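You operate a simulated robot arm through the tools that you are given. There is no shell and no other tool.

The job below is to be done with a simulated robot arm. You get a single attempt, and the scene is never put back.

## Task
Chuck the 30 mm mandrel and give it a test turn on the rest.
Fine: the emergency stop is in; tighten the chuck screw, then release the stop; the steady rest stays as it is.

Only the result counts: the job must be done as asked and must still hold three seconds after the hand-in. Knocking over, shifting, dropping, spilling or breaking anything else fails it.

## Robot
A 7-joint arm with a three-finger gripper, fixed in place. Base frame: the origin is on the floor under the middle of its stand, x ahead of it, y to its left, z up; the work surface is at about z = 0.8. Lengths are in m, angles in rad, forces in N, time in s.
With the tool pointing down near the work surface it reaches from about 0.1 to 0.88 m from the base axis. Its first joint turns from -2.897 to 2.897 rad. Payload 2.94 kg.
The tool frame sits at the grasp point between the pads (the TCP): z along the fingers, y along the line on which they close. The tips reach 0.03 m beyond it. The gripper opens to 0.132 m; its body begins 0.107 m behind the TCP.
Orientation is that of the tool frame in the base frame, as [roll, pitch, yaw] about the fixed x, y, z axes, in that order (R = Rz(yaw) Ry(pitch) Rx(roll)). With the fingers straight down and closing along the base's y, the tool's x points along the base's -x, its y along +y and its z along -z.

## Interface
- The arm moves only by the tool servo_tool. Its argument "increments" is a list that holds one entry, the list of rows, each a list of 7 numbers: the shift along the tool's x, y, z in cm, then the turn, a rotation vector about the tool's x, y, z in rad, then the gripper command, from -1 (fully open) to 1 (shut), values between in proportion. In form: [[[dx, dy, dz, ax, ay, az, claw], ...]]. A call has 1 to 20 rows; each row shifts and turns the commanded pose from where the row before left it, along the tool's axes as they then stand. Rows are played at 5 a second. More than 0.05 m and 0.15 rad between two rows, or a gripper value outside its range, and nothing of the call is played. Where a pose cannot be reached the arm comes as near as it can. A force on the tool above 40 N (or 10 N above the force at the start of the call, whichever is more), or a blocked arm, ends the call early, and 0.2 s more pass. Each finger travels about 0.0374 m/s and halts on what it meets, pressing with about 40 N; the grip force reading is that of the motor and also rises with nothing between the fingers. The clock runs only during rows and for 0.2 s after the last one: add rows that do not move to give the fingers time. It gives the time, the measured TCP pose, the force on the tool (base axes), the opening and the grip force at its end, in the units of the frame above (readings bear some noise), with the torque about the TCP (base axes, N m) and any sound that the robot's microphone picked up.
- Cameras (640 x 400 px; columns grow to the right, rows downward): "scene" is fixed at [0.0517, -0.499, 1.5375]; the picture's right is [0.36, -0.93, 0.00], its down [-0.63, -0.24, -0.73] and it looks along [0.69, 0.26, -0.68] (base axes); focal length 342 px, centre (320, 200). "wrist" rides on the gripper at [0.072, 0.003, -0.144] in the tool frame; the picture's right is [-0.04, 1.00, 0.00], its down [-0.88, -0.04, -0.48] and it looks along [-0.47, -0.02, 0.88] (tool axes); focal length 256 px, centre (320, 200). There is no depth. A picture from a camera that has moved, and an enlarged one, comes with that camera's place and axes in the base frame and with its lens.
- capture(camera): a new picture of that camera. No time passes.
- lift_body(by): moves the trunk up (or, below 0, down) by that many m; the arm rides with it, the base frame stays. It gives what a move gives, with no picture.
- enlarge(camera, box): a new picture of the part [left, top, right, bottom] of that camera's present view, enlarged. No time passes.
- finish_job(): hands the job in; it is judged then, once.

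Places have to be worked out from the pictures, the camera data and where the tool is seen. Open the gripper and draw the arm clear of the work before you hand the job in, unless the task says otherwise.

The tools are called as a command line: name --argument value ..., lists and objects as JSON in quotes. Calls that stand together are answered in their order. servo_tool: Moves the arm, as the interface text tells. Its arguments: {"type":"object","properties":{"increments":{"type":"array","items":{"type":"array","items":{"type":"array","items":{"type":"number"}}}}},"required":["increments"]} The other tools are called the same way: lift_body (by) moves the trunk up or down; capture (camera) takes a picture; enlarge (camera, box) takes an enlarged picture of a part of a camera's view; finish_job () hands the job in.

At the start:

```text
clock: 0.0
tool_pos: [0.6718, -0.0869, 1.1919]
ee_rot: [3.141, 0.0, -3.14]
contact_force: [0.9, -0.2, -0.4]
moment: [0.01, -0.01, 0.0]
finger_gap: 0.1316
finger_force: 0.0
trunk travel left (down, up): [-0.35, 0.19]
```

scene: 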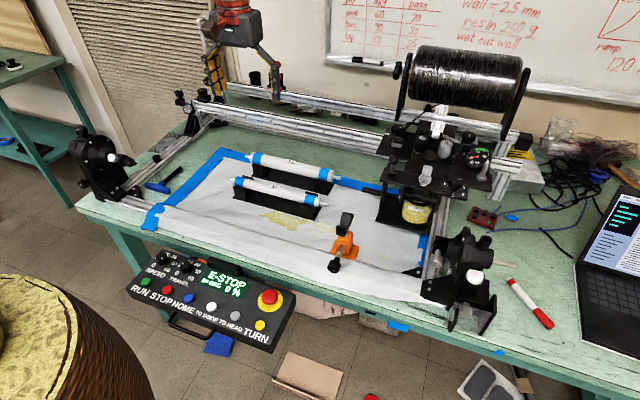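
wrist: 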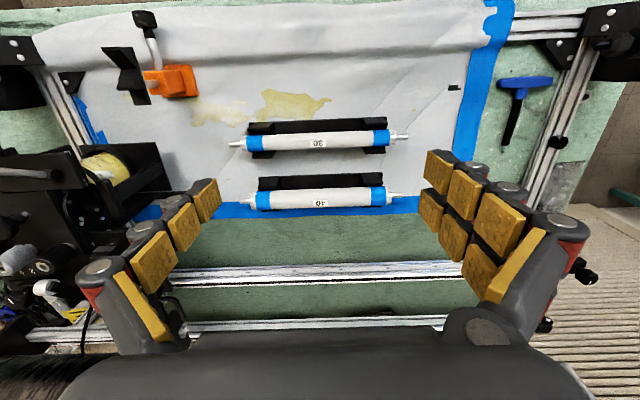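

I start by looking closely at the scene: the two mandrels, the chuck ends, the steady rest and the control panel.

enlarge --camera "scene" --box '[220, 130, 380, 230]'

enlarge --camera "scene" --box '[400, 210, 560, 340]'

enlarge --camera "scene" --box '[60, 80, 220, 220]'

enlarge --camera "scene" --box '[120, 235, 300, 355]'

enlarge --camera "wrist" --box '[220, 100, 420, 225]'

```text
4.00 times, centred on (300, 180) of scene
camera zoom: at [0.0517, -0.499, 1.5375], right [0.36, -0.93, 0.0], down [-0.63, -0.24, -0.73], along [0.69, 0.26, -0.68], focal length 1366 px, centre (400, 280)
```

zoom: 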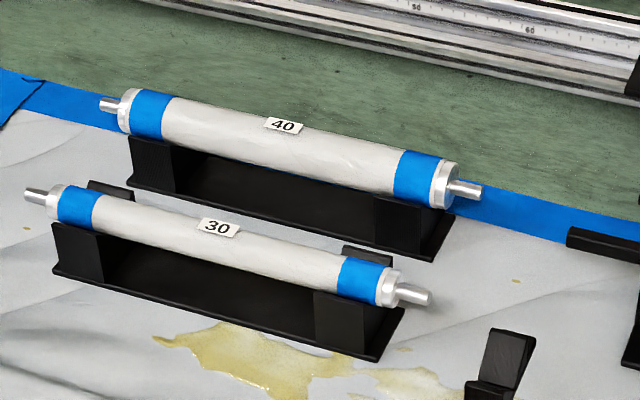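

```text
3.08 times, centred on (480, 275) of scene
camera zoom: at [0.0517, -0.499, 1.5375], right [0.36, -0.93, 0.0], down [-0.63, -0.24, -0.73], along [0.69, 0.26, -0.68], focal length 1051 px, centre (-172, -31)
```

zoom: 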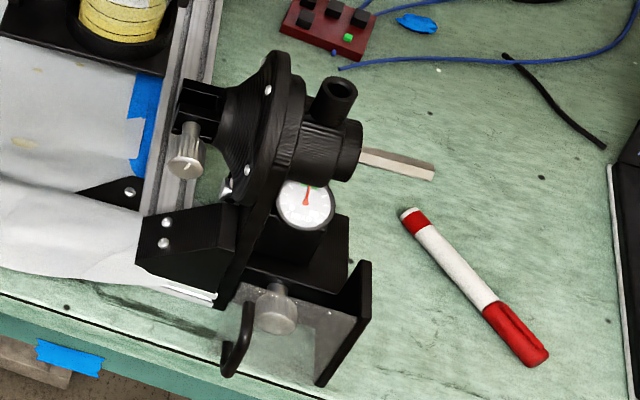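

```text
2.86 times, centred on (140, 150) of scene
camera zoom: at [0.0517, -0.499, 1.5375], right [0.36, -0.93, 0.0], down [-0.63, -0.24, -0.73], along [0.69, 0.26, -0.68], focal length 976 px, centre (834, 343)
```

zoom: 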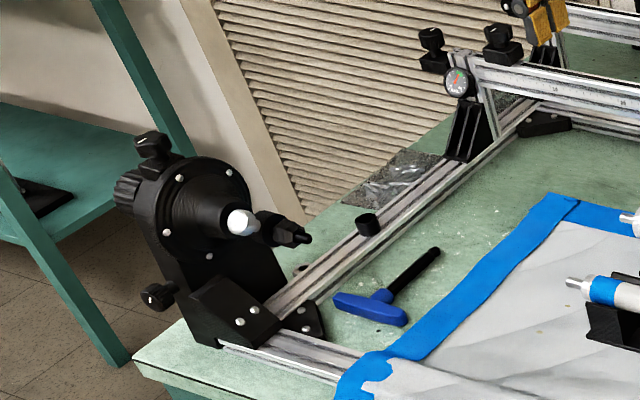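

```text
3.33 times, centred on (210, 295) of scene
camera zoom: at [0.0517, -0.499, 1.5375], right [0.36, -0.93, 0.0], down [-0.63, -0.24, -0.73], along [0.69, 0.26, -0.68], focal length 1138 px, centre (687, -117)
```

zoom: 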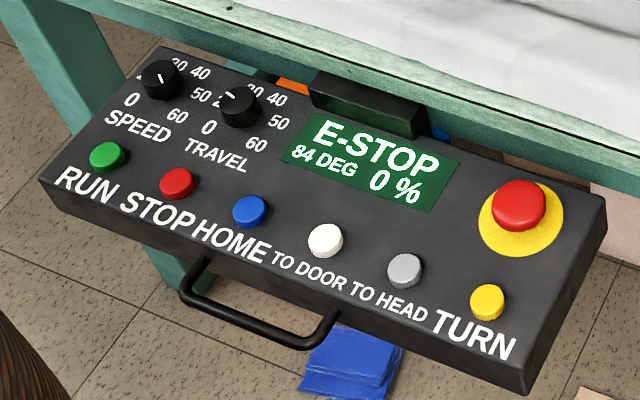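

```text
3.20 times, centred on (320, 162) of wrist
camera zoom: at [0.6003, -0.0841, 1.3359], right [0.04, 1.0, 0.0], down [0.88, -0.04, 0.48], along [0.47, -0.02, -0.88], focal length 819 px, centre (320, 320)
```

zoom: 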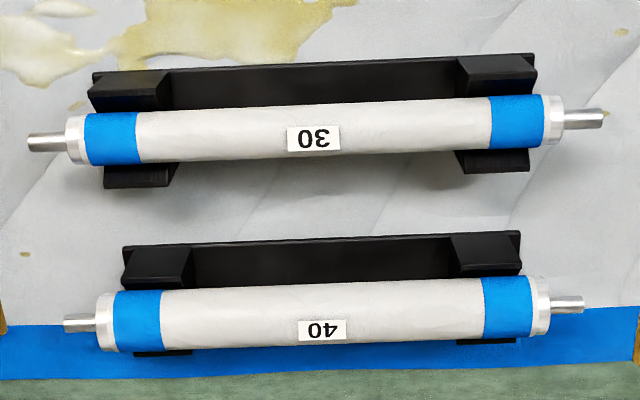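

enlarge --camera "scene" --box '[425, 220, 505, 270]'

enlarge --camera "scene" --box '[310, 195, 380, 280]'

enlarge --camera "scene" --box '[360, 40, 540, 230]'

enlarge --camera "wrist" --box '[0, 0, 220, 160]'

enlarge --camera "wrist" --box '[460, 0, 640, 160]'

enlarge --camera "scene" --box '[320, 0, 640, 100]'

```text
8.00 times, centred on (465, 245) of scene
camera zoom: at [0.0517, -0.499, 1.5375], right [0.36, -0.93, 0.0], down [-0.63, -0.24, -0.73], along [0.69, 0.26, -0.68], focal length 2732 px, centre (-840, -160)
```

zoom: 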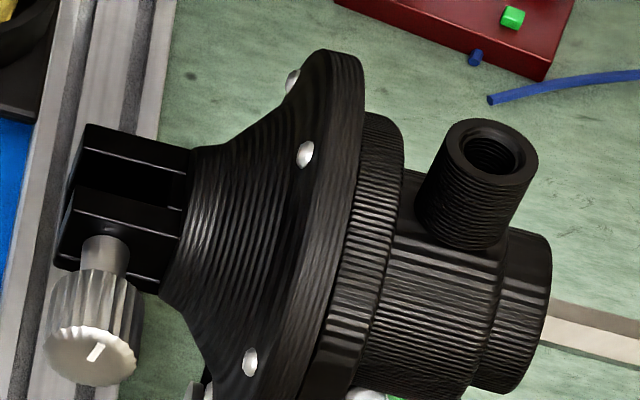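

```text
4.71 times, centred on (345, 238) of scene
camera zoom: at [0.0517, -0.499, 1.5375], right [0.36, -0.93, 0.0], down [-0.63, -0.24, -0.73], along [0.69, 0.26, -0.68], focal length 1607 px, centre (202, 24)
```

zoom: 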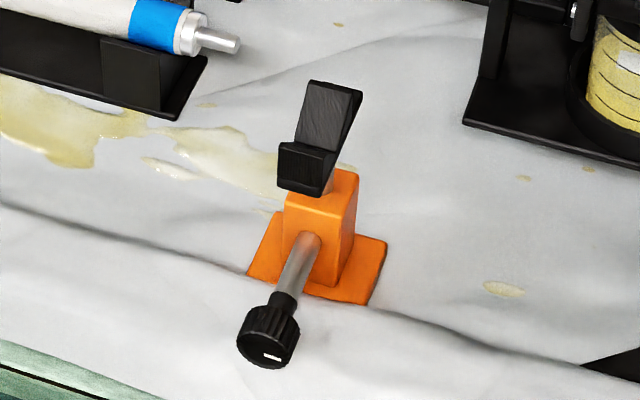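

```text
2.11 times, centred on (450, 135) of scene
camera zoom: at [0.0517, -0.499, 1.5375], right [0.36, -0.93, 0.0], down [-0.63, -0.24, -0.73], along [0.69, 0.26, -0.68], focal length 719 px, centre (46, 337)
```

zoom: 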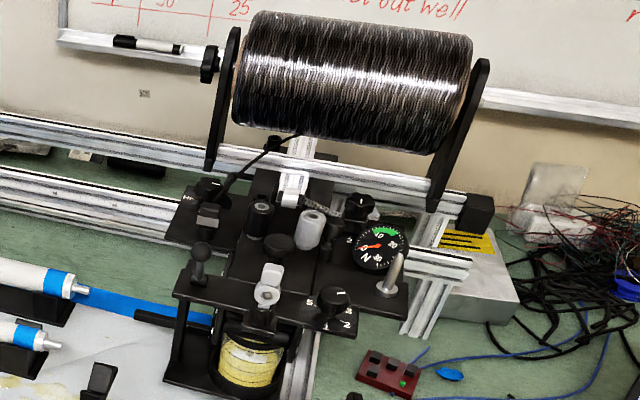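

```text
2.50 times, centred on (110, 80) of wrist
camera zoom: at [0.6003, -0.0841, 1.3359], right [0.04, 1.0, 0.0], down [0.88, -0.04, 0.48], along [0.47, -0.02, -0.88], focal length 640 px, centre (845, 500)
```

zoom: 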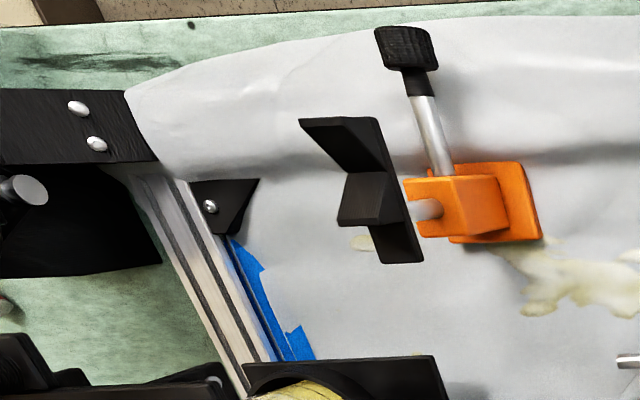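

```text
2.50 times, centred on (550, 80) of wrist
camera zoom: at [0.6003, -0.0841, 1.3359], right [0.04, 1.0, 0.0], down [0.88, -0.04, 0.48], along [0.47, -0.02, -0.88], focal length 640 px, centre (-255, 500)
```

zoom: 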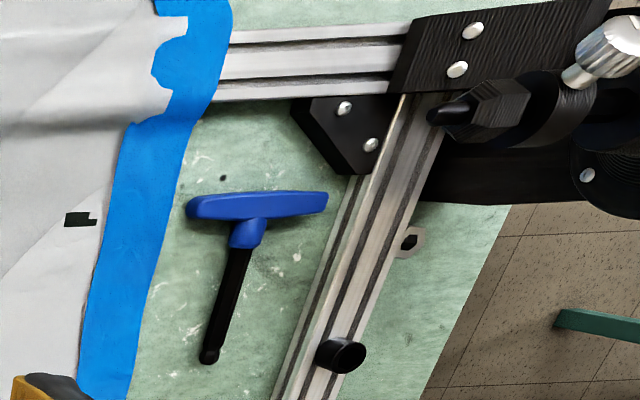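

```text
2.00 times, centred on (480, 50) of scene
camera zoom: at [0.0517, -0.499, 1.5375], right [0.36, -0.93, 0.0], down [-0.63, -0.24, -0.73], along [0.69, 0.26, -0.68], focal length 683 px, centre (0, 500)
```

zoom: 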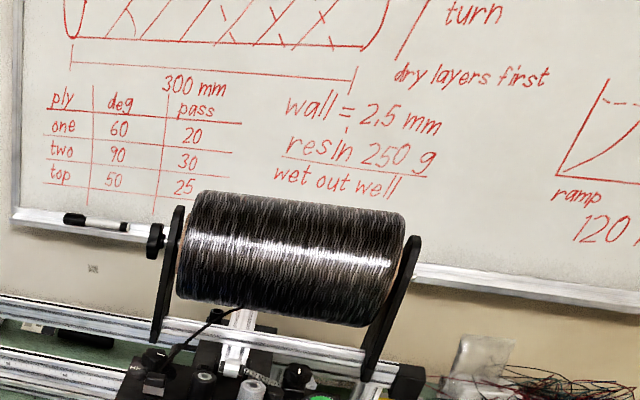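

The mandrels lie on V cradles, with the 30 mm one nearer. The chuck is on the right-hand head (−y), with a slotted block and a knurled thumb screw, and the orange steady rest stands to its left. I move high over the head for a closer wrist view.

servo_tool --increments '[[[1.7, -4.1, 0, 0, 0, 0, -1], [1.7, -4.1, 0, 0, 0, 0, -1], [1.7, -4.1, 0, 0, 0, 0, -1], [1.7, -4.1, 0, 0, 0, 0, -1], [1.7, -4.1, 0, 0, 0, 0, -1], [1.7, -4.1, 0, 0, 0, 0, -1], [1.7, -4.1, 0, 0, 0, 0, -1], [1.7, -4.1, 0, 0, 0, 0, -1], [1.7, -4.1, 0, 0, 0, 0, -1], [1.7, -4.1, 0, 0, 0, 0, -1], [0, 0, 0, 0, 0, 0, -1], [0, 0, 0, 0, 0, 0, -1]]]'

capture --camera "wrist"

capture --camera "scene"

```text
clock: 2.6
tool_pos: [0.5026, -0.5, 1.1928]
ee_rot: [3.141, -0.001, 3.14]
contact_force: [1.0, 1.3, -0.3]
moment: [-0.01, 0.0, 0.0]
finger_gap: 0.1318
finger_force: 0.1
trunk travel left (down, up): [-0.35, 0.19]
```

```text
taken
camera wrist: at [0.4301, -0.4963, 1.3364], right [0.04, 1.0, 0.0], down [0.88, -0.04, 0.48], along [0.47, -0.02, -0.88], focal length 256 px, centre (320, 200)
```

wrist: 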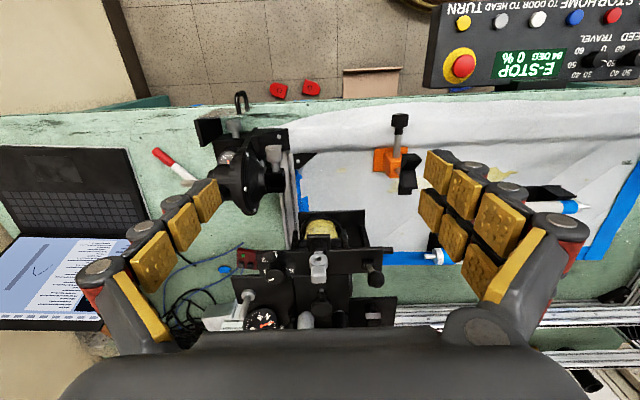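

```text
taken
```

scene: 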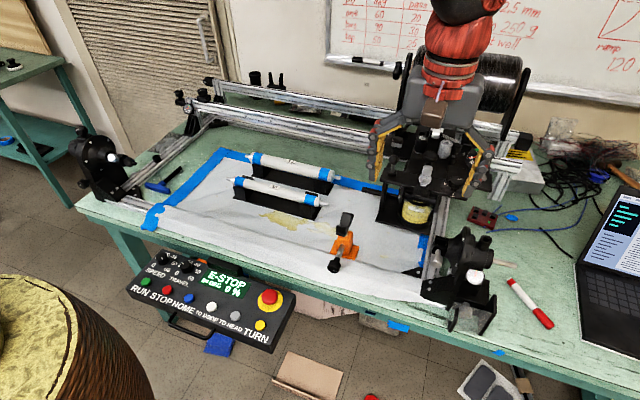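

enlarge --camera "wrist" --box '[190, 85, 310, 225]'

enlarge --camera "wrist" --box '[355, 100, 445, 200]'

enlarge --camera "wrist" --box '[420, 0, 640, 130]'

enlarge --camera "wrist" --box '[260, 140, 320, 200]'

```text
2.86 times, centred on (250, 155) of wrist
camera zoom: at [0.4301, -0.4963, 1.3364], right [0.04, 1.0, 0.0], down [0.88, -0.04, 0.48], along [0.47, -0.02, -0.88], focal length 731 px, centre (520, 329)
```

zoom: 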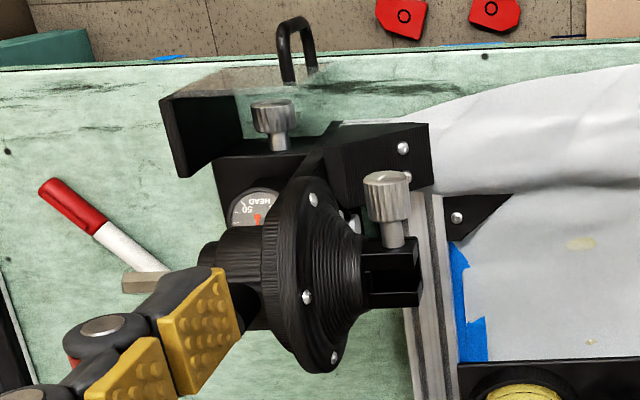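

```text
4.00 times, centred on (400, 150) of wrist
camera zoom: at [0.4301, -0.4963, 1.3364], right [0.04, 1.0, 0.0], down [0.88, -0.04, 0.48], along [0.47, -0.02, -0.88], focal length 1024 px, centre (0, 400)
```

zoom: 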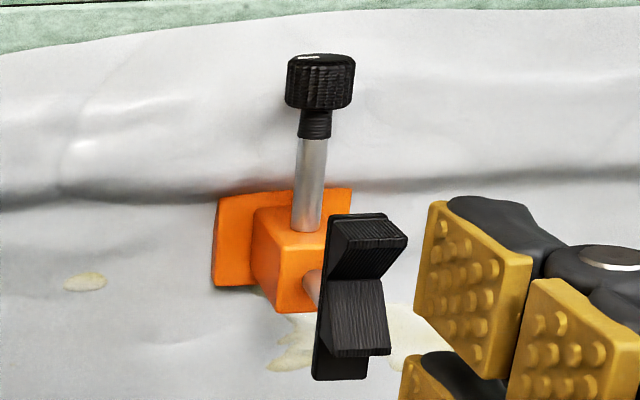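

```text
2.91 times, centred on (530, 65) of wrist
camera zoom: at [0.4301, -0.4963, 1.3364], right [0.04, 1.0, 0.0], down [0.88, -0.04, 0.48], along [0.47, -0.02, -0.88], focal length 745 px, centre (-291, 593)
```

zoom: 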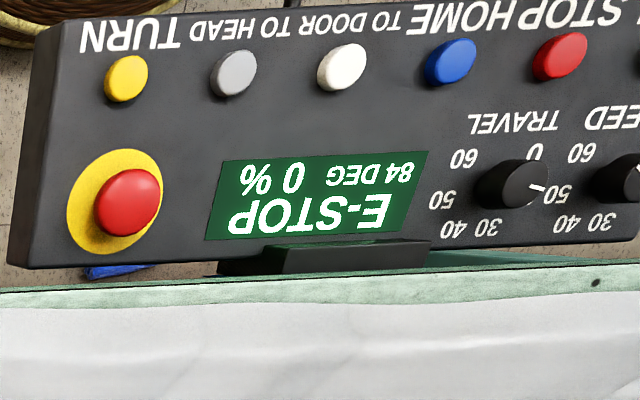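

```text
6.67 times, centred on (290, 170) of wrist
camera zoom: at [0.4301, -0.4963, 1.3364], right [0.04, 1.0, 0.0], down [0.88, -0.04, 0.48], along [0.47, -0.02, -0.88], focal length 1707 px, centre (520, 400)
```

zoom: 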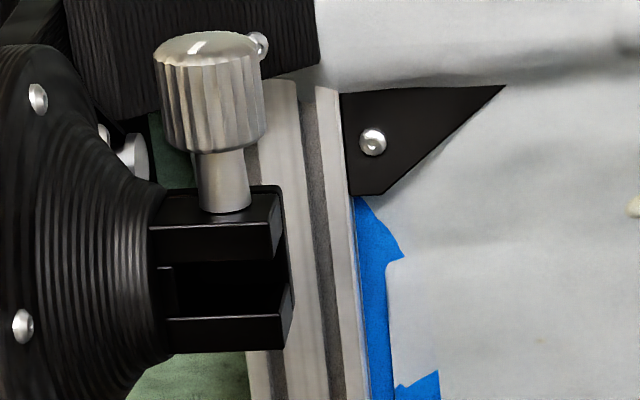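

enlarge --camera "wrist" --box '[268, 160, 300, 200]'

enlarge --camera "scene" --box '[425, 228, 465, 270]'

enlarge --camera "scene" --box '[220, 165, 345, 225]'

enlarge --camera "scene" --box '[325, 205, 365, 245]'

```text
10.00 times, centred on (284, 180) of wrist
camera zoom: at [0.4301, -0.4963, 1.3364], right [0.04, 1.0, 0.0], down [0.88, -0.04, 0.48], along [0.47, -0.02, -0.88], focal length 2560 px, centre (680, 400)
```

zoom: 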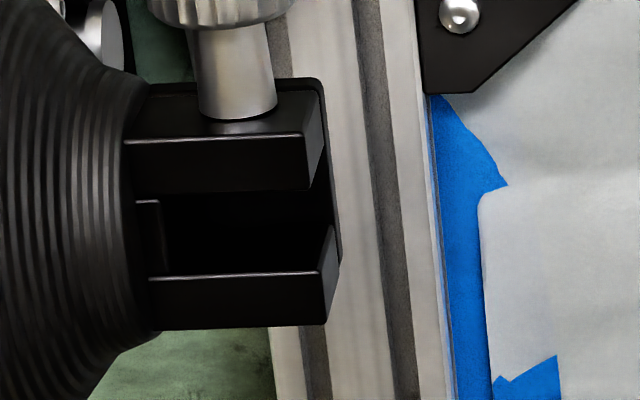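

```text
9.52 times, centred on (445, 249) of scene
camera zoom: at [0.0517, -0.499, 1.5375], right [0.36, -0.93, 0.0], down [-0.63, -0.24, -0.73], along [0.69, 0.26, -0.68], focal length 3252 px, centre (-870, -267)
```

zoom: 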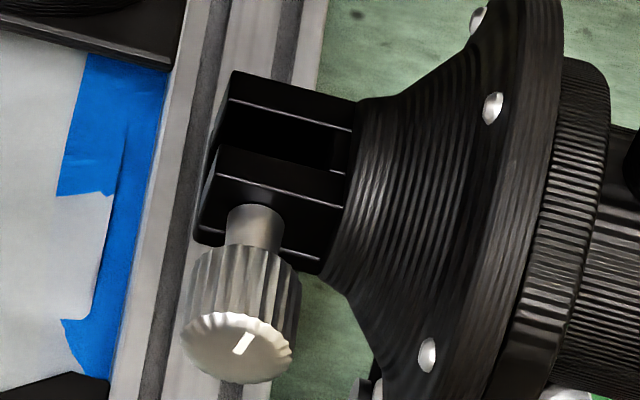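

```text
5.12 times, centred on (282, 195) of scene
camera zoom: at [0.0517, -0.499, 1.5375], right [0.36, -0.93, 0.0], down [-0.63, -0.24, -0.73], along [0.69, 0.26, -0.68], focal length 1748 px, centre (512, 226)
```

zoom: 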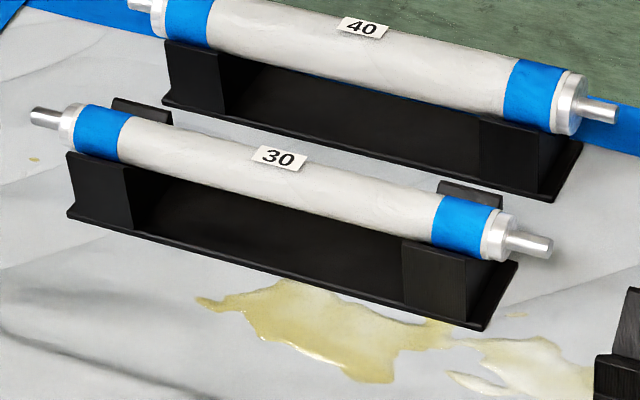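

```text
10.00 times, centred on (345, 225) of scene
camera zoom: at [0.0517, -0.499, 1.5375], right [0.36, -0.93, 0.0], down [-0.63, -0.24, -0.73], along [0.69, 0.26, -0.68], focal length 3415 px, centre (70, -50)
```

zoom: 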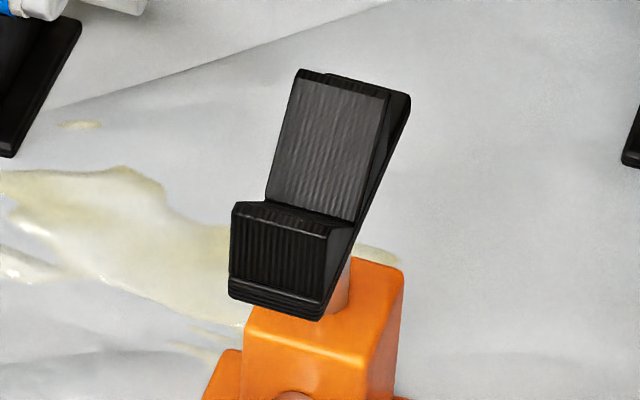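

The chuck block's slot opens upward, and its screw lies horizontally along x at about (0.54 to 0.58, -0.57, 0.96). I now go over the 30 mm mandrel and turn the tool by 90° so the fingers close across it and the camera looks towards the head.

servo_tool --increments '[[[0, 4.5, 0, 0, 0, 0, -1], [0, 4.5, 0, 0, 0, 0, -1], [0, 4.5, 0, 0, 0, 0, -1], [0, 4.5, 0, 0, 0, 0, -1], [0, 4.5, 0, 0, 0, 0, -1], [0, 4.5, 0, 0, 0, 0, -1], [0, 4.5, 0, 0, 0, 0, -1], [0, 4.5, 0, 0, 0, 0, -1], [0, 4.0, 0, 0, 0, 0, -1], [-4, 0, 1, 0, 0, 0, -1], [-4, 0, 1, 0, 0, 0, -1], [-4, 0, 1, 0, 0, 0, -1], [-4, 0, 1, 0, 0, 0, -1], [-4, 0, 1, 0, 0, 0, -1], [-3, 0, 1, 0, 0, 0, -1], [0, 0, 0, 0, 0, 0, -1]]]'

servo_tool --increments '[[[0, 0, 0, 0, 0, 0.1428, -1], [0, 0, 0, 0, 0, 0.1428, -1], [0, 0, 0, 0, 0, 0.1428, -1], [0, 0, 0, 0, 0, 0.1428, -1], [0, 0, 0, 0, 0, 0.1428, -1], [0, 0, 0, 0, 0, 0.1428, -1], [0, 0, 0, 0, 0, 0.1428, -1], [0, 0, 0, 0, 0, 0.1428, -1], [0, 0, 0, 0, 0, 0.1428, -1], [0, 0, 0, 0, 0, 0.1428, -1], [0, 0, 0, 0, 0, 0.1428, -1], [0, 0, 0, 0, 0, 0, -1], [0, 0, 0, 0, 0, 0, -1]]]'

capture --camera "wrist"

capture --camera "scene"

```text
clock: 6.0
tool_pos: [0.7338, -0.0931, 1.1339]
ee_rot: [-3.141, -0.001, 3.141]
contact_force: [0.2, 0.1, -0.2]
moment: [0.01, -0.02, -0.01]
finger_gap: 0.1321
finger_force: 0.0
trunk travel left (down, up): [-0.35, 0.19]
```

```text
clock: 8.8
tool_pos: [0.7327, -0.0973, 1.1326]
ee_rot: [3.141, 0.001, 1.571]
contact_force: [0.0, 0.0, 0.2]
moment: [0.01, -0.02, -0.03]
finger_gap: 0.1319
finger_force: 0.0
trunk travel left (down, up): [-0.35, 0.19]
```

```text
taken
camera wrist: at [0.7361, -0.0251, 1.2762], right [1.0, -0.04, 0.0], down [-0.04, -0.88, 0.48], along [-0.02, -0.48, -0.88], focal length 256 px, centre (320, 200)
```

wrist: 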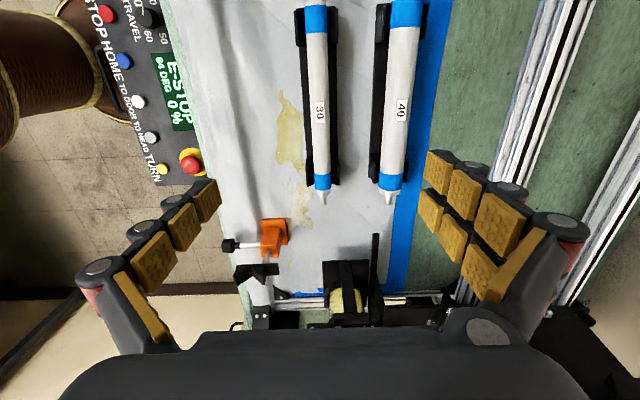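

```text
taken
```

scene: 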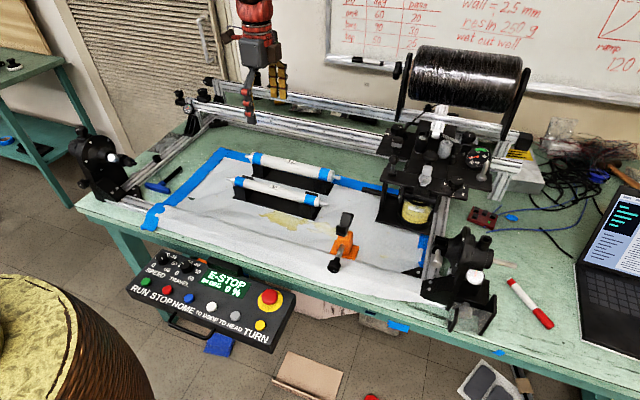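

enlarge --camera "wrist" --box '[280, 120, 420, 220]'

enlarge --camera "wrist" --box '[300, 165, 345, 210]'

enlarge --camera "wrist" --box '[215, 210, 305, 300]'

enlarge --camera "wrist" --box '[280, 0, 420, 100]'

```text
4.00 times, centred on (350, 170) of wrist
camera zoom: at [0.7361, -0.0251, 1.2762], right [1.0, -0.04, 0.0], down [-0.04, -0.88, 0.48], along [-0.02, -0.48, -0.88], focal length 1024 px, centre (200, 320)
```

zoom: 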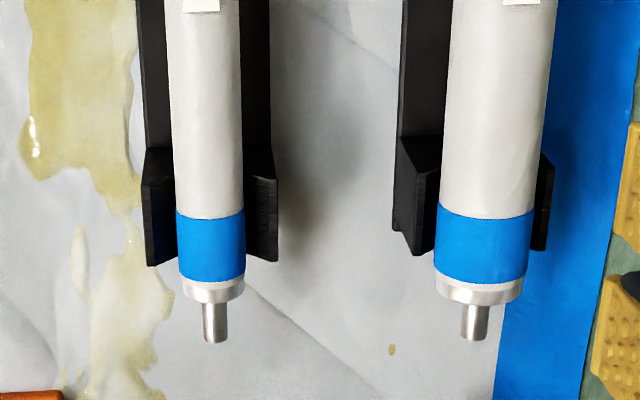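

```text
8.89 times, centred on (322, 188) of wrist
camera zoom: at [0.7361, -0.0251, 1.2762], right [1.0, -0.04, 0.0], down [-0.04, -0.88, 0.48], along [-0.02, -0.48, -0.88], focal length 2276 px, centre (298, 311)
```

zoom: 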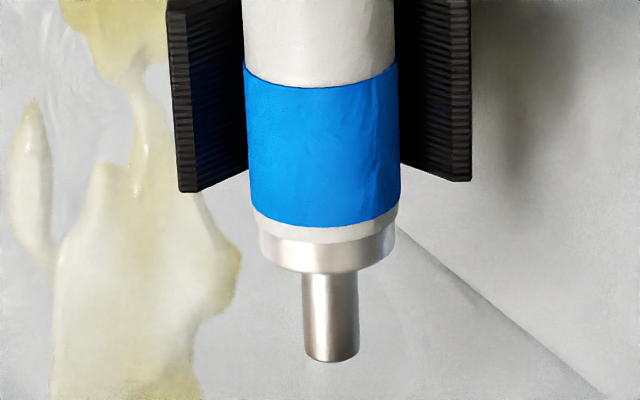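

```text
4.44 times, centred on (260, 255) of wrist
camera zoom: at [0.7361, -0.0251, 1.2762], right [1.0, -0.04, 0.0], down [-0.04, -0.88, 0.48], along [-0.02, -0.48, -0.88], focal length 1138 px, centre (587, -44)
```

zoom: 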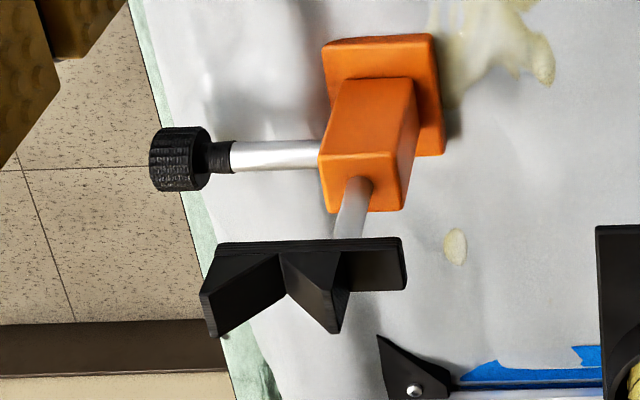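

```text
4.00 times, centred on (350, 50) of wrist
camera zoom: at [0.7361, -0.0251, 1.2762], right [1.0, -0.04, 0.0], down [-0.04, -0.88, 0.48], along [-0.02, -0.48, -0.88], focal length 1024 px, centre (200, 800)
```

zoom: 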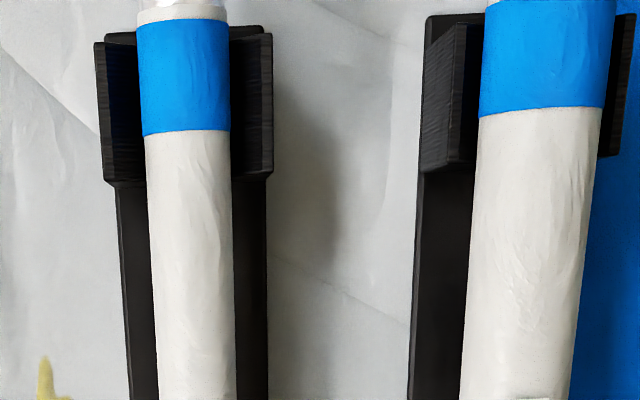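

Triangulating, the 30 mm mandrel lies along y at x≈0.733, from y≈-0.263 to 0.077, with its axis at z≈0.855. I take a closer look at the steady rest and chuck before grasping.

servo_tool --increments '[[[-2.5, -3.25, 1.25, 0, 0, 0, -1], [-2.5, -3.25, 1.25, 0, 0, 0, -1], [-2.5, -3.25, 1.25, 0, 0, 0, -1], [-2.5, -3.25, 1.25, 0, 0, 0, -1], [0, 0, 0, 0, 0, 0, -1], [0, 0, 0, 0, 0, 0, -1]]]'

capture --camera "wrist"

enlarge --camera "wrist" --box '[260, 140, 400, 240]'

```text
clock: 10.2
tool_pos: [0.6035, -0.1947, 1.0805]
ee_rot: [3.141, -0.001, 1.571]
contact_force: [-0.6, -0.5, 0.9]
moment: [0.0, 0.02, -0.02]
finger_gap: 0.1322
finger_force: 0.1
trunk travel left (down, up): [-0.35, 0.19]
```

```text
taken
camera wrist: at [0.6061, -0.1234, 1.2253], right [1.0, -0.04, 0.0], down [-0.04, -0.88, 0.48], along [-0.02, -0.48, -0.88], focal length 256 px, centre (320, 200)
```

wrist: 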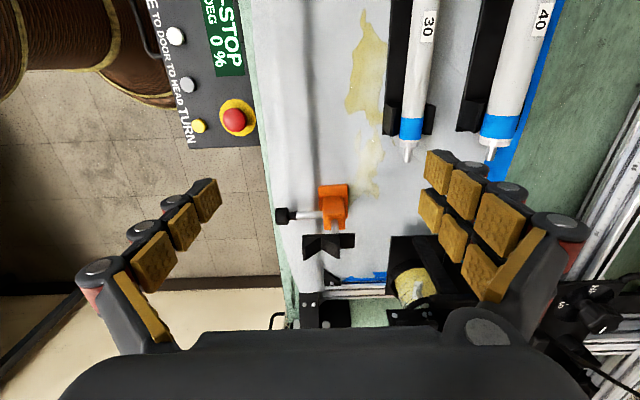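

```text
4.00 times, centred on (330, 190) of wrist
camera zoom: at [0.6061, -0.1234, 1.2253], right [1.0, -0.04, 0.0], down [-0.04, -0.88, 0.48], along [-0.02, -0.48, -0.88], focal length 1024 px, centre (280, 240)
```

zoom: 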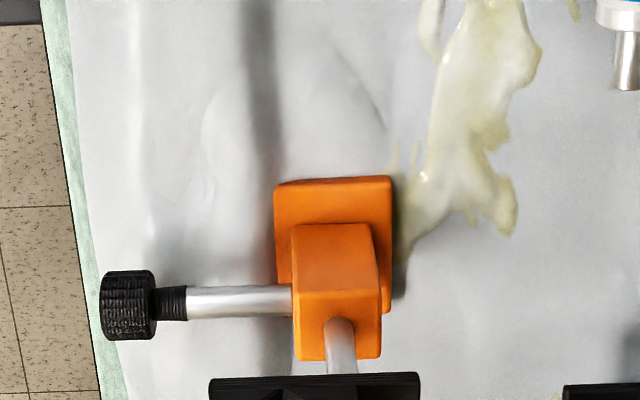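

enlarge --camera "wrist" --box '[285, 215, 375, 275]'

enlarge --camera "wrist" --box '[270, 225, 390, 330]'

```text
6.67 times, centred on (330, 245) of wrist
camera zoom: at [0.6061, -0.1234, 1.2253], right [1.0, -0.04, 0.0], down [-0.04, -0.88, 0.48], along [-0.02, -0.48, -0.88], focal length 1707 px, centre (253, -100)
```

zoom: 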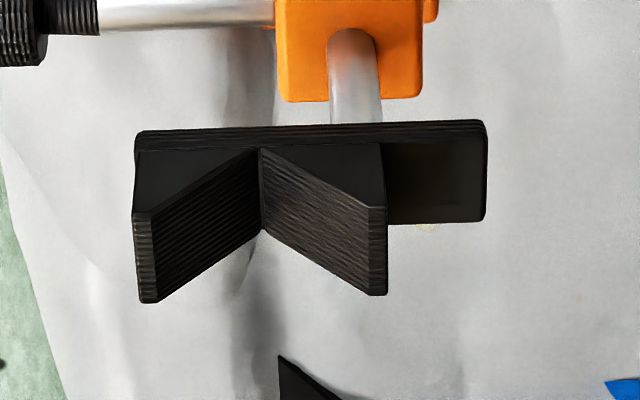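

```text
3.81 times, centred on (330, 278) of wrist
camera zoom: at [0.6061, -0.1234, 1.2253], right [1.0, -0.04, 0.0], down [-0.04, -0.88, 0.48], along [-0.02, -0.48, -0.88], focal length 975 px, centre (282, -95)
```

zoom: 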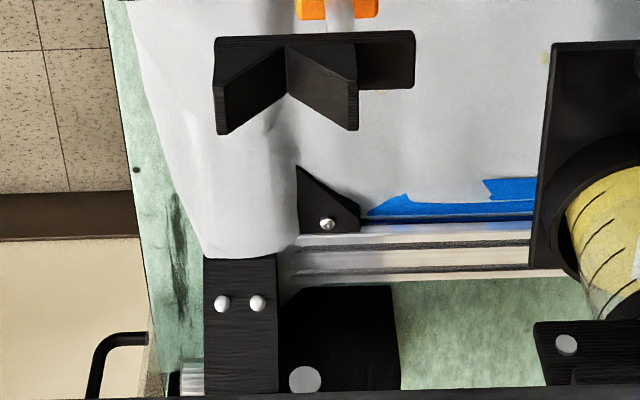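

The rest's V is centred at x≈0.5985, spans y≈-0.34 to -0.363 and would hold a 30 mm body with its axis at z≈0.953, which matches the chuck slot. I go above the mandrel's middle with the gripper partly closed so it clears the 40 mm mandrel.

servo_tool --increments '[[[2.55, 3.24, 0, 0, 0, 0, -0.2], [2.55, 3.24, 0, 0, 0, 0, -0.2], [2.55, 3.24, 0, 0, 0, 0, -0.2], [2.55, 3.24, 0, 0, 0, 0, -0.2], [0, 0, 3, 0, 0, 0, -0.2], [0, 0, 3, 0, 0, 0, -0.2], [0, 0, 3, 0, 0, 0, -0.2], [0, 0, 0, 0, 0, 0, -0.2], [0, 0, 0, 0, 0, 0, -0.2]]]'

capture --camera "wrist"

capture --camera "scene"

```text
clock: 12.2
tool_pos: [0.732, -0.0926, 0.9918]
ee_rot: [-3.141, -0.001, 1.571]
contact_force: [0.5, -0.7, 0.0]
moment: [-0.01, 0.0, -0.02]
finger_gap: 0.0793
finger_force: 0.1
trunk travel left (down, up): [-0.35, 0.19]
```

```text
taken
camera wrist: at [0.7349, -0.0211, 1.1358], right [1.0, -0.04, 0.0], down [-0.04, -0.88, 0.48], along [-0.02, -0.48, -0.88], focal length 256 px, centre (320, 200)
```

wrist: 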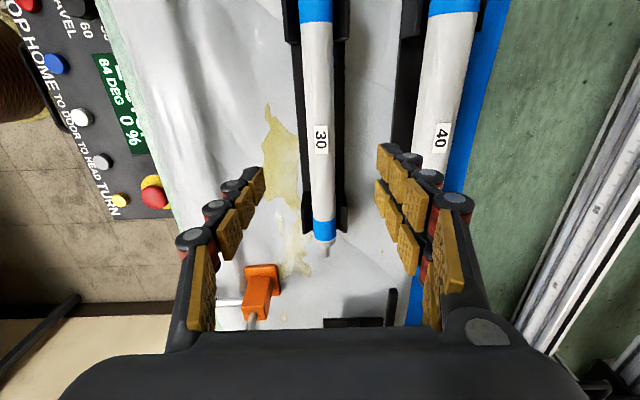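

```text
taken
```

scene: 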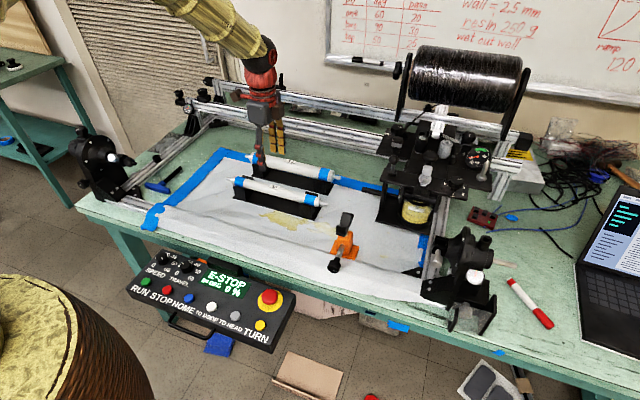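

The TCP is above the mandrel and the fingers straddle it, with space to the 40 mm one. I descend most of the way and check.

servo_tool --increments '[[[0, 0.1, 2.5, 0, 0, 0, -0.2], [0, 0, 2.5, 0, 0, 0, -0.2], [0, 0, 2.5, 0, 0, 0, -0.2], [0, 0, 1.5, 0, 0, 0, -0.2], [0, 0, 1.5, 0, 0, 0, -0.2], [0, 0, 0, 0, 0, 0, -0.2], [0, 0, 0, 0, 0, 0, -0.2]]]'

capture --camera "wrist"

enlarge --camera "scene" --box '[215, 120, 345, 225]'

```text
clock: 13.8
tool_pos: [0.7313, -0.0929, 0.8875]
ee_rot: [-3.14, 0.0, 1.571]
contact_force: [-1.2, -0.2, -0.7]
moment: [-0.02, 0.01, 0.0]
finger_gap: 0.0793
finger_force: 0.1
trunk travel left (down, up): [-0.35, 0.19]
```

```text
taken
camera wrist: at [0.7347, -0.0219, 1.0314], right [1.0, -0.04, 0.0], down [-0.04, -0.88, 0.48], along [-0.02, -0.48, -0.88], focal length 256 px, centre (320, 200)
```

wrist: 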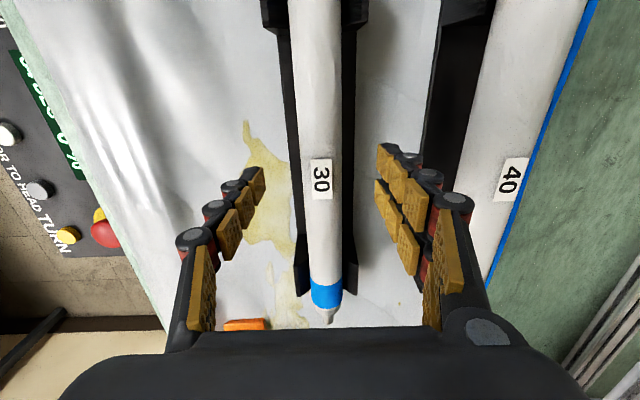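

```text
3.81 times, centred on (280, 172) of scene
camera zoom: at [0.0517, -0.499, 1.5375], right [0.36, -0.93, 0.0], down [-0.63, -0.24, -0.73], along [0.69, 0.26, -0.68], focal length 1301 px, centre (472, 305)
```

zoom: 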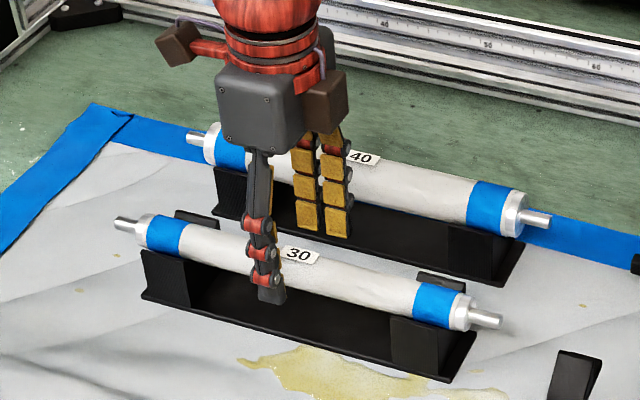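

Still clear and centred. I go down to the mandrel axis height and close on it.

servo_tool --increments '[[[0, 0.1, 1.2, 0, 0, 0, -0.2], [0, 0, 1.2, 0, 0, 0, -0.2], [0, 0, 0.7, 0, 0, 0, -0.2], [0, 0, 0, 0, 0, 0, -0.2], [0, 0, 0, 0, 0, 0, -0.2]]]'

servo_tool --increments '[[[0, 0, 0, 0, 0, 0, 0.2], [0, 0, 0, 0, 0, 0, 0.5], [0, 0, 0, 0, 0, 0, 0.7], [0, 0, 0, 0, 0, 0, 1], [0, 0, 0, 0, 0, 0, 1], [0, 0, 0, 0, 0, 0, 1], [0, 0, 0, 0, 0, 0, 1], [0, 0, 0, 0, 0, 0, 1]]]'

capture --camera "wrist"

enlarge --camera "scene" --box '[215, 120, 345, 225]'

```text
clock: 15.0
tool_pos: [0.7326, -0.0939, 0.8556]
ee_rot: [-3.141, -0.001, 1.57]
contact_force: [0.3, 0.9, -0.6]
moment: [-0.02, -0.03, 0.03]
finger_gap: 0.0792
finger_force: 0.0
trunk travel left (down, up): [-0.35, 0.19]
```

```text
clock: 16.8
tool_pos: [0.7324, -0.0936, 0.8553]
ee_rot: [-3.14, -0.001, 1.57]
contact_force: [0.6, 0.8, 0.0]
moment: [0.08, 0.03, 0.14]
finger_gap: 0.0292
finger_force: 40.4
trunk travel left (down, up): [-0.35, 0.19]
```

```text
taken
camera wrist: at [0.7361, -0.0216, 1.0003], right [1.0, -0.04, 0.0], down [-0.04, -0.88, 0.48], along [-0.02, -0.48, -0.88], focal length 256 px, centre (320, 200)
```

wrist: 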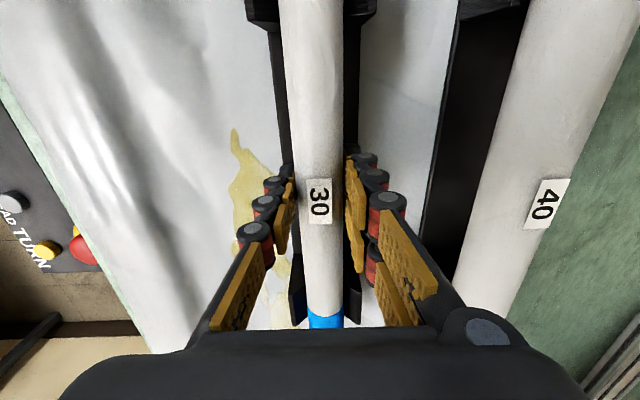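

```text
3.81 times, centred on (280, 172) of scene
camera zoom: at [0.0517, -0.499, 1.5375], right [0.36, -0.93, 0.0], down [-0.63, -0.24, -0.73], along [0.69, 0.26, -0.68], focal length 1301 px, centre (472, 305)
```

zoom: 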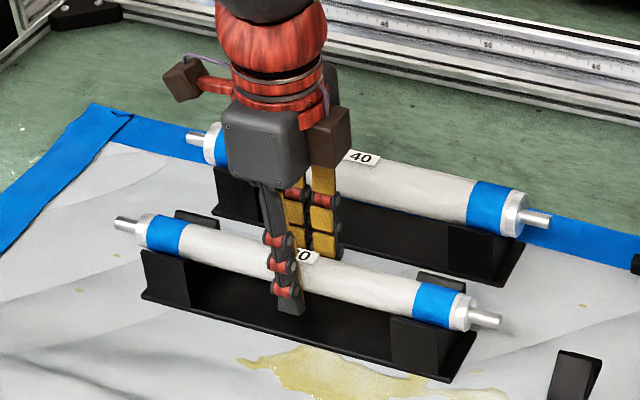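

The mandrel is gripped (gap 29 mm, 40 N). I lift it slowly straight up.

servo_tool --increments '[[[0, 0, -0.5, 0, 0, 0, 1], [0, 0, -1, 0, 0, 0, 1], [0, 0, -1.5, 0, 0, 0, 1], [0, 0, -2, 0, 0, 0, 1], [0, 0, -2, 0, 0, 0, 1], [0, 0, -2.5, 0, 0, 0, 1], [0, 0, -2.5, 0, 0, 0, 1], [0, 0, -2.5, 0, 0, 0, 1], [0, 0, -2.5, 0, 0, 0, 1], [0, 0, -2, 0, 0, 0, 1], [0, 0, -1, 0, 0, 0, 1], [0, 0, 0, 0, 0, 0, 1], [0, 0, 0, 0, 0, 0, 1]]]'

capture --camera "wrist"

capture --camera "scene"

```text
clock: 19.6
tool_pos: [0.7319, -0.0943, 1.0557]
ee_rot: [3.139, 0.0, 1.571]
contact_force: [-0.3, 0.6, -2.0]
moment: [0.01, 0.01, -0.16]
finger_gap: 0.0292
finger_force: 40.1
trunk travel left (down, up): [-0.35, 0.19]
```

```text
taken
camera wrist: at [0.7357, -0.0227, 1.2008], right [1.0, -0.04, 0.0], down [-0.04, -0.88, 0.48], along [-0.02, -0.48, -0.88], focal length 256 px, centre (320, 200)
```

wrist: 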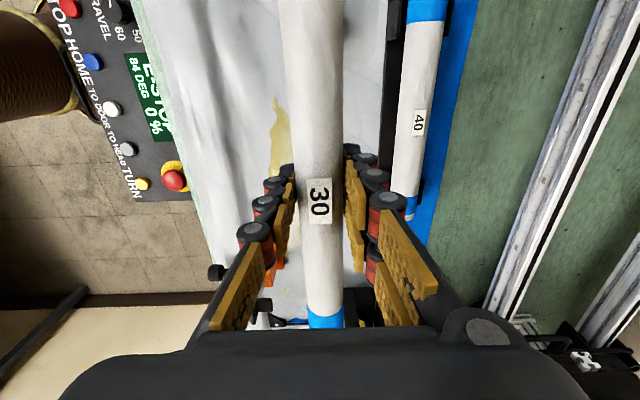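

```text
taken
```

scene: 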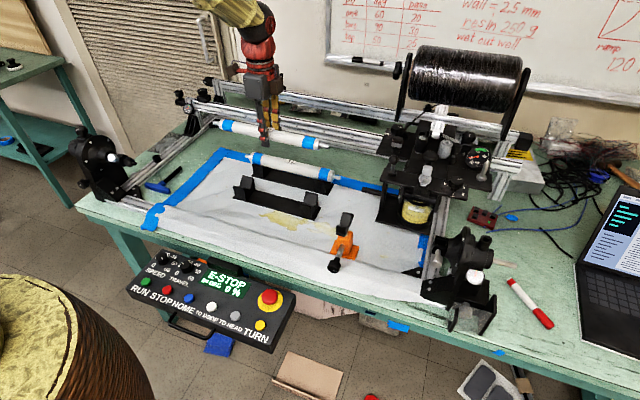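

The lift is clean and the mandrel is level. I carry it back over the rest's line (x≈0.5985) and then along −y to hover over the chuck.

servo_tool --increments '[[[0, -1.5, 0, 0, 0, 0, 1], [0, -3, 0, 0, 0, 0, 1], [0, -3, 0, 0, 0, 0, 1], [0, -3, 0, 0, 0, 0, 1], [0, -2, 0, 0, 0, 0, 1], [0, -0.85, 0, 0, 0, 0, 1], [-1.5, 0, 0, 0, 0, 0, 1], [-3, 0, 0, 0, 0, 0, 1], [-3.5, 0, 0, 0, 0, 0, 1], [-3.5, 0, 0, 0, 0, 0, 1], [-3.5, 0, 0, 0, 0, 0, 1], [-3.5, 0, 0, 0, 0, 0, 1], [-3.5, 0, 0, 0, 0, 0, 1], [-3.5, 0, 0, 0, 0, 0, 1], [-2.5, 0, 0, 0, 0, 0, 1], [-2, 0, 0, 0, 0, 0, 1], [-1, 0, 0, 0, 0, 0, 1], [0, 0, 0, 0, 0, 0, 1], [0, 0, 0, 0, 0, 0, 1]]]'

capture --camera "wrist"

capture --camera "scene"

enlarge --camera "scene" --box '[330, 170, 490, 270]'

```text
clock: 23.6
tool_pos: [0.6019, -0.4046, 1.0555]
ee_rot: [-3.141, 0.0, 1.571]
contact_force: [-0.1, -0.7, -1.6]
moment: [-0.06, 0.0, 0.0]
finger_gap: 0.0291
finger_force: 40.2
trunk travel left (down, up): [-0.35, 0.19]
```

```text
taken
camera wrist: at [0.6045, -0.3331, 1.2007], right [1.0, -0.04, 0.0], down [-0.04, -0.88, 0.48], along [-0.02, -0.47, -0.88], focal length 256 px, centre (320, 200)
```

wrist: 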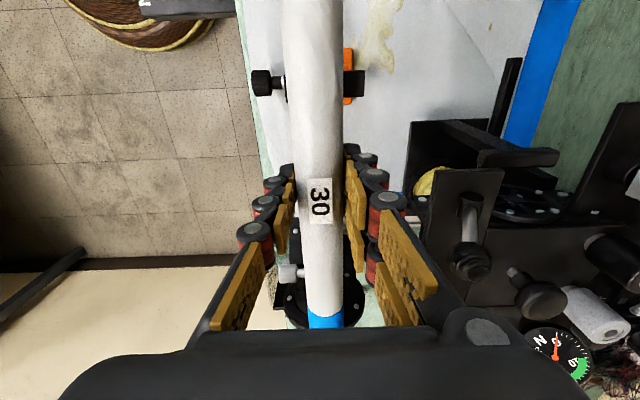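

```text
taken
```

scene: 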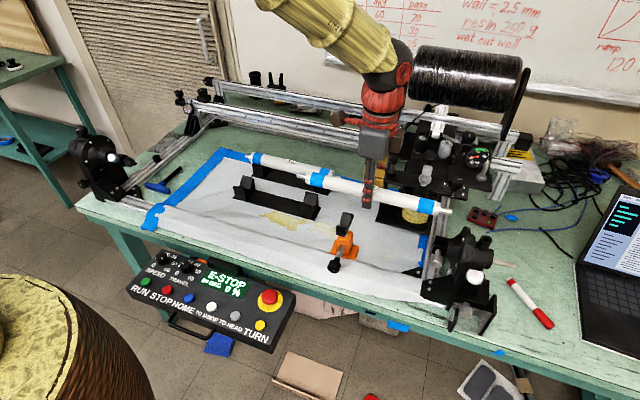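

```text
4.00 times, centred on (410, 220) of scene
camera zoom: at [0.0517, -0.499, 1.5375], right [0.36, -0.93, 0.0], down [-0.63, -0.24, -0.73], along [0.69, 0.26, -0.68], focal length 1366 px, centre (-40, 120)
```

zoom: 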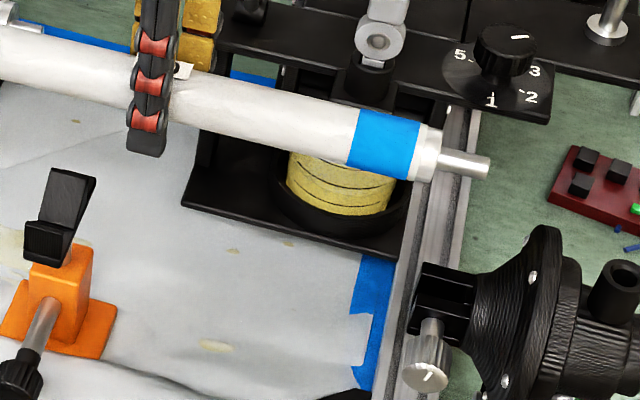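

The hover position agrees with the readings, with the shaft tip at about (0.60, -0.573). I fine-align to x≈0.5985, y≈-0.4125 and lower to just above the slot, then check.

servo_tool --increments '[[[-0.4, -0.17, 0, 0, 0, 0, 1], [-0.39, -0.17, 0, 0, 0, 0, 1], [0, 0, 1, 0, 0, 0, 1], [0, 0, 1.5, 0, 0, 0, 1], [0, 0, 1.5, 0, 0, 0, 1], [0, 0, 1.5, 0, 0, 0, 1], [0, 0, 1, 0, 0, 0, 1], [0, 0, 0.5, 0, 0, 0, 1], [0, 0, 0, 0, 0, 0, 1], [0, 0, 0, 0, 0, 0, 1]]]'

enlarge --camera "scene" --box '[395, 200, 475, 270]'

enlarge --camera "scene" --box '[320, 170, 480, 270]'

capture --camera "wrist"

```text
clock: 25.8
tool_pos: [0.5972, -0.4117, 0.9847]
ee_rot: [-3.142, 0.001, 1.571]
contact_force: [0.6, 0.3, -3.3]
moment: [-0.03, 0.0, 0.01]
finger_gap: 0.0291
finger_force: 40.1
trunk travel left (down, up): [-0.35, 0.19]
```

```text
5.71 times, centred on (435, 235) of scene
camera zoom: at [0.0517, -0.499, 1.5375], right [0.36, -0.93, 0.0], down [-0.63, -0.24, -0.73], along [0.69, 0.26, -0.68], focal length 1952 px, centre (-337, 0)
```

zoom: 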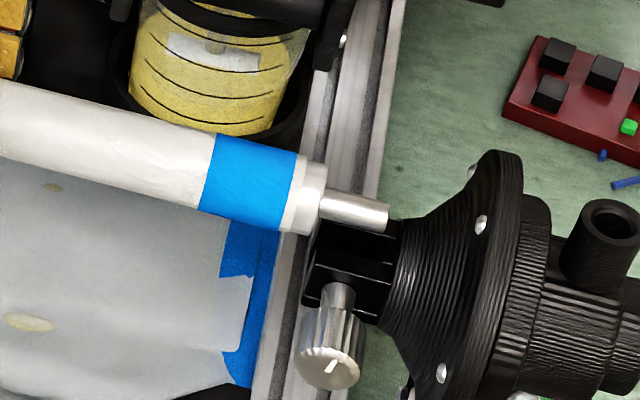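

```text
4.00 times, centred on (400, 220) of scene
camera zoom: at [0.0517, -0.499, 1.5375], right [0.36, -0.93, 0.0], down [-0.63, -0.24, -0.73], along [0.69, 0.26, -0.68], focal length 1366 px, centre (0, 120)
```

zoom: 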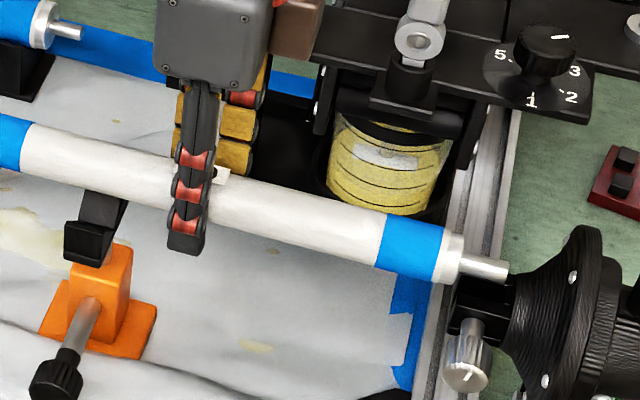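

```text
taken
camera wrist: at [0.6002, -0.3409, 1.1291], right [1.0, -0.04, 0.0], down [-0.04, -0.88, 0.48], along [-0.02, -0.47, -0.88], focal length 256 px, centre (320, 200)
```

wrist: 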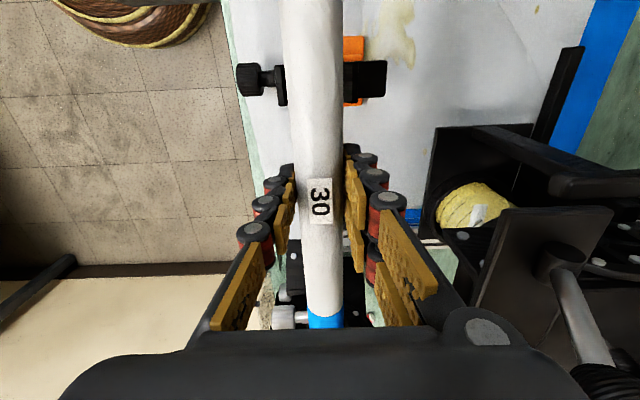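

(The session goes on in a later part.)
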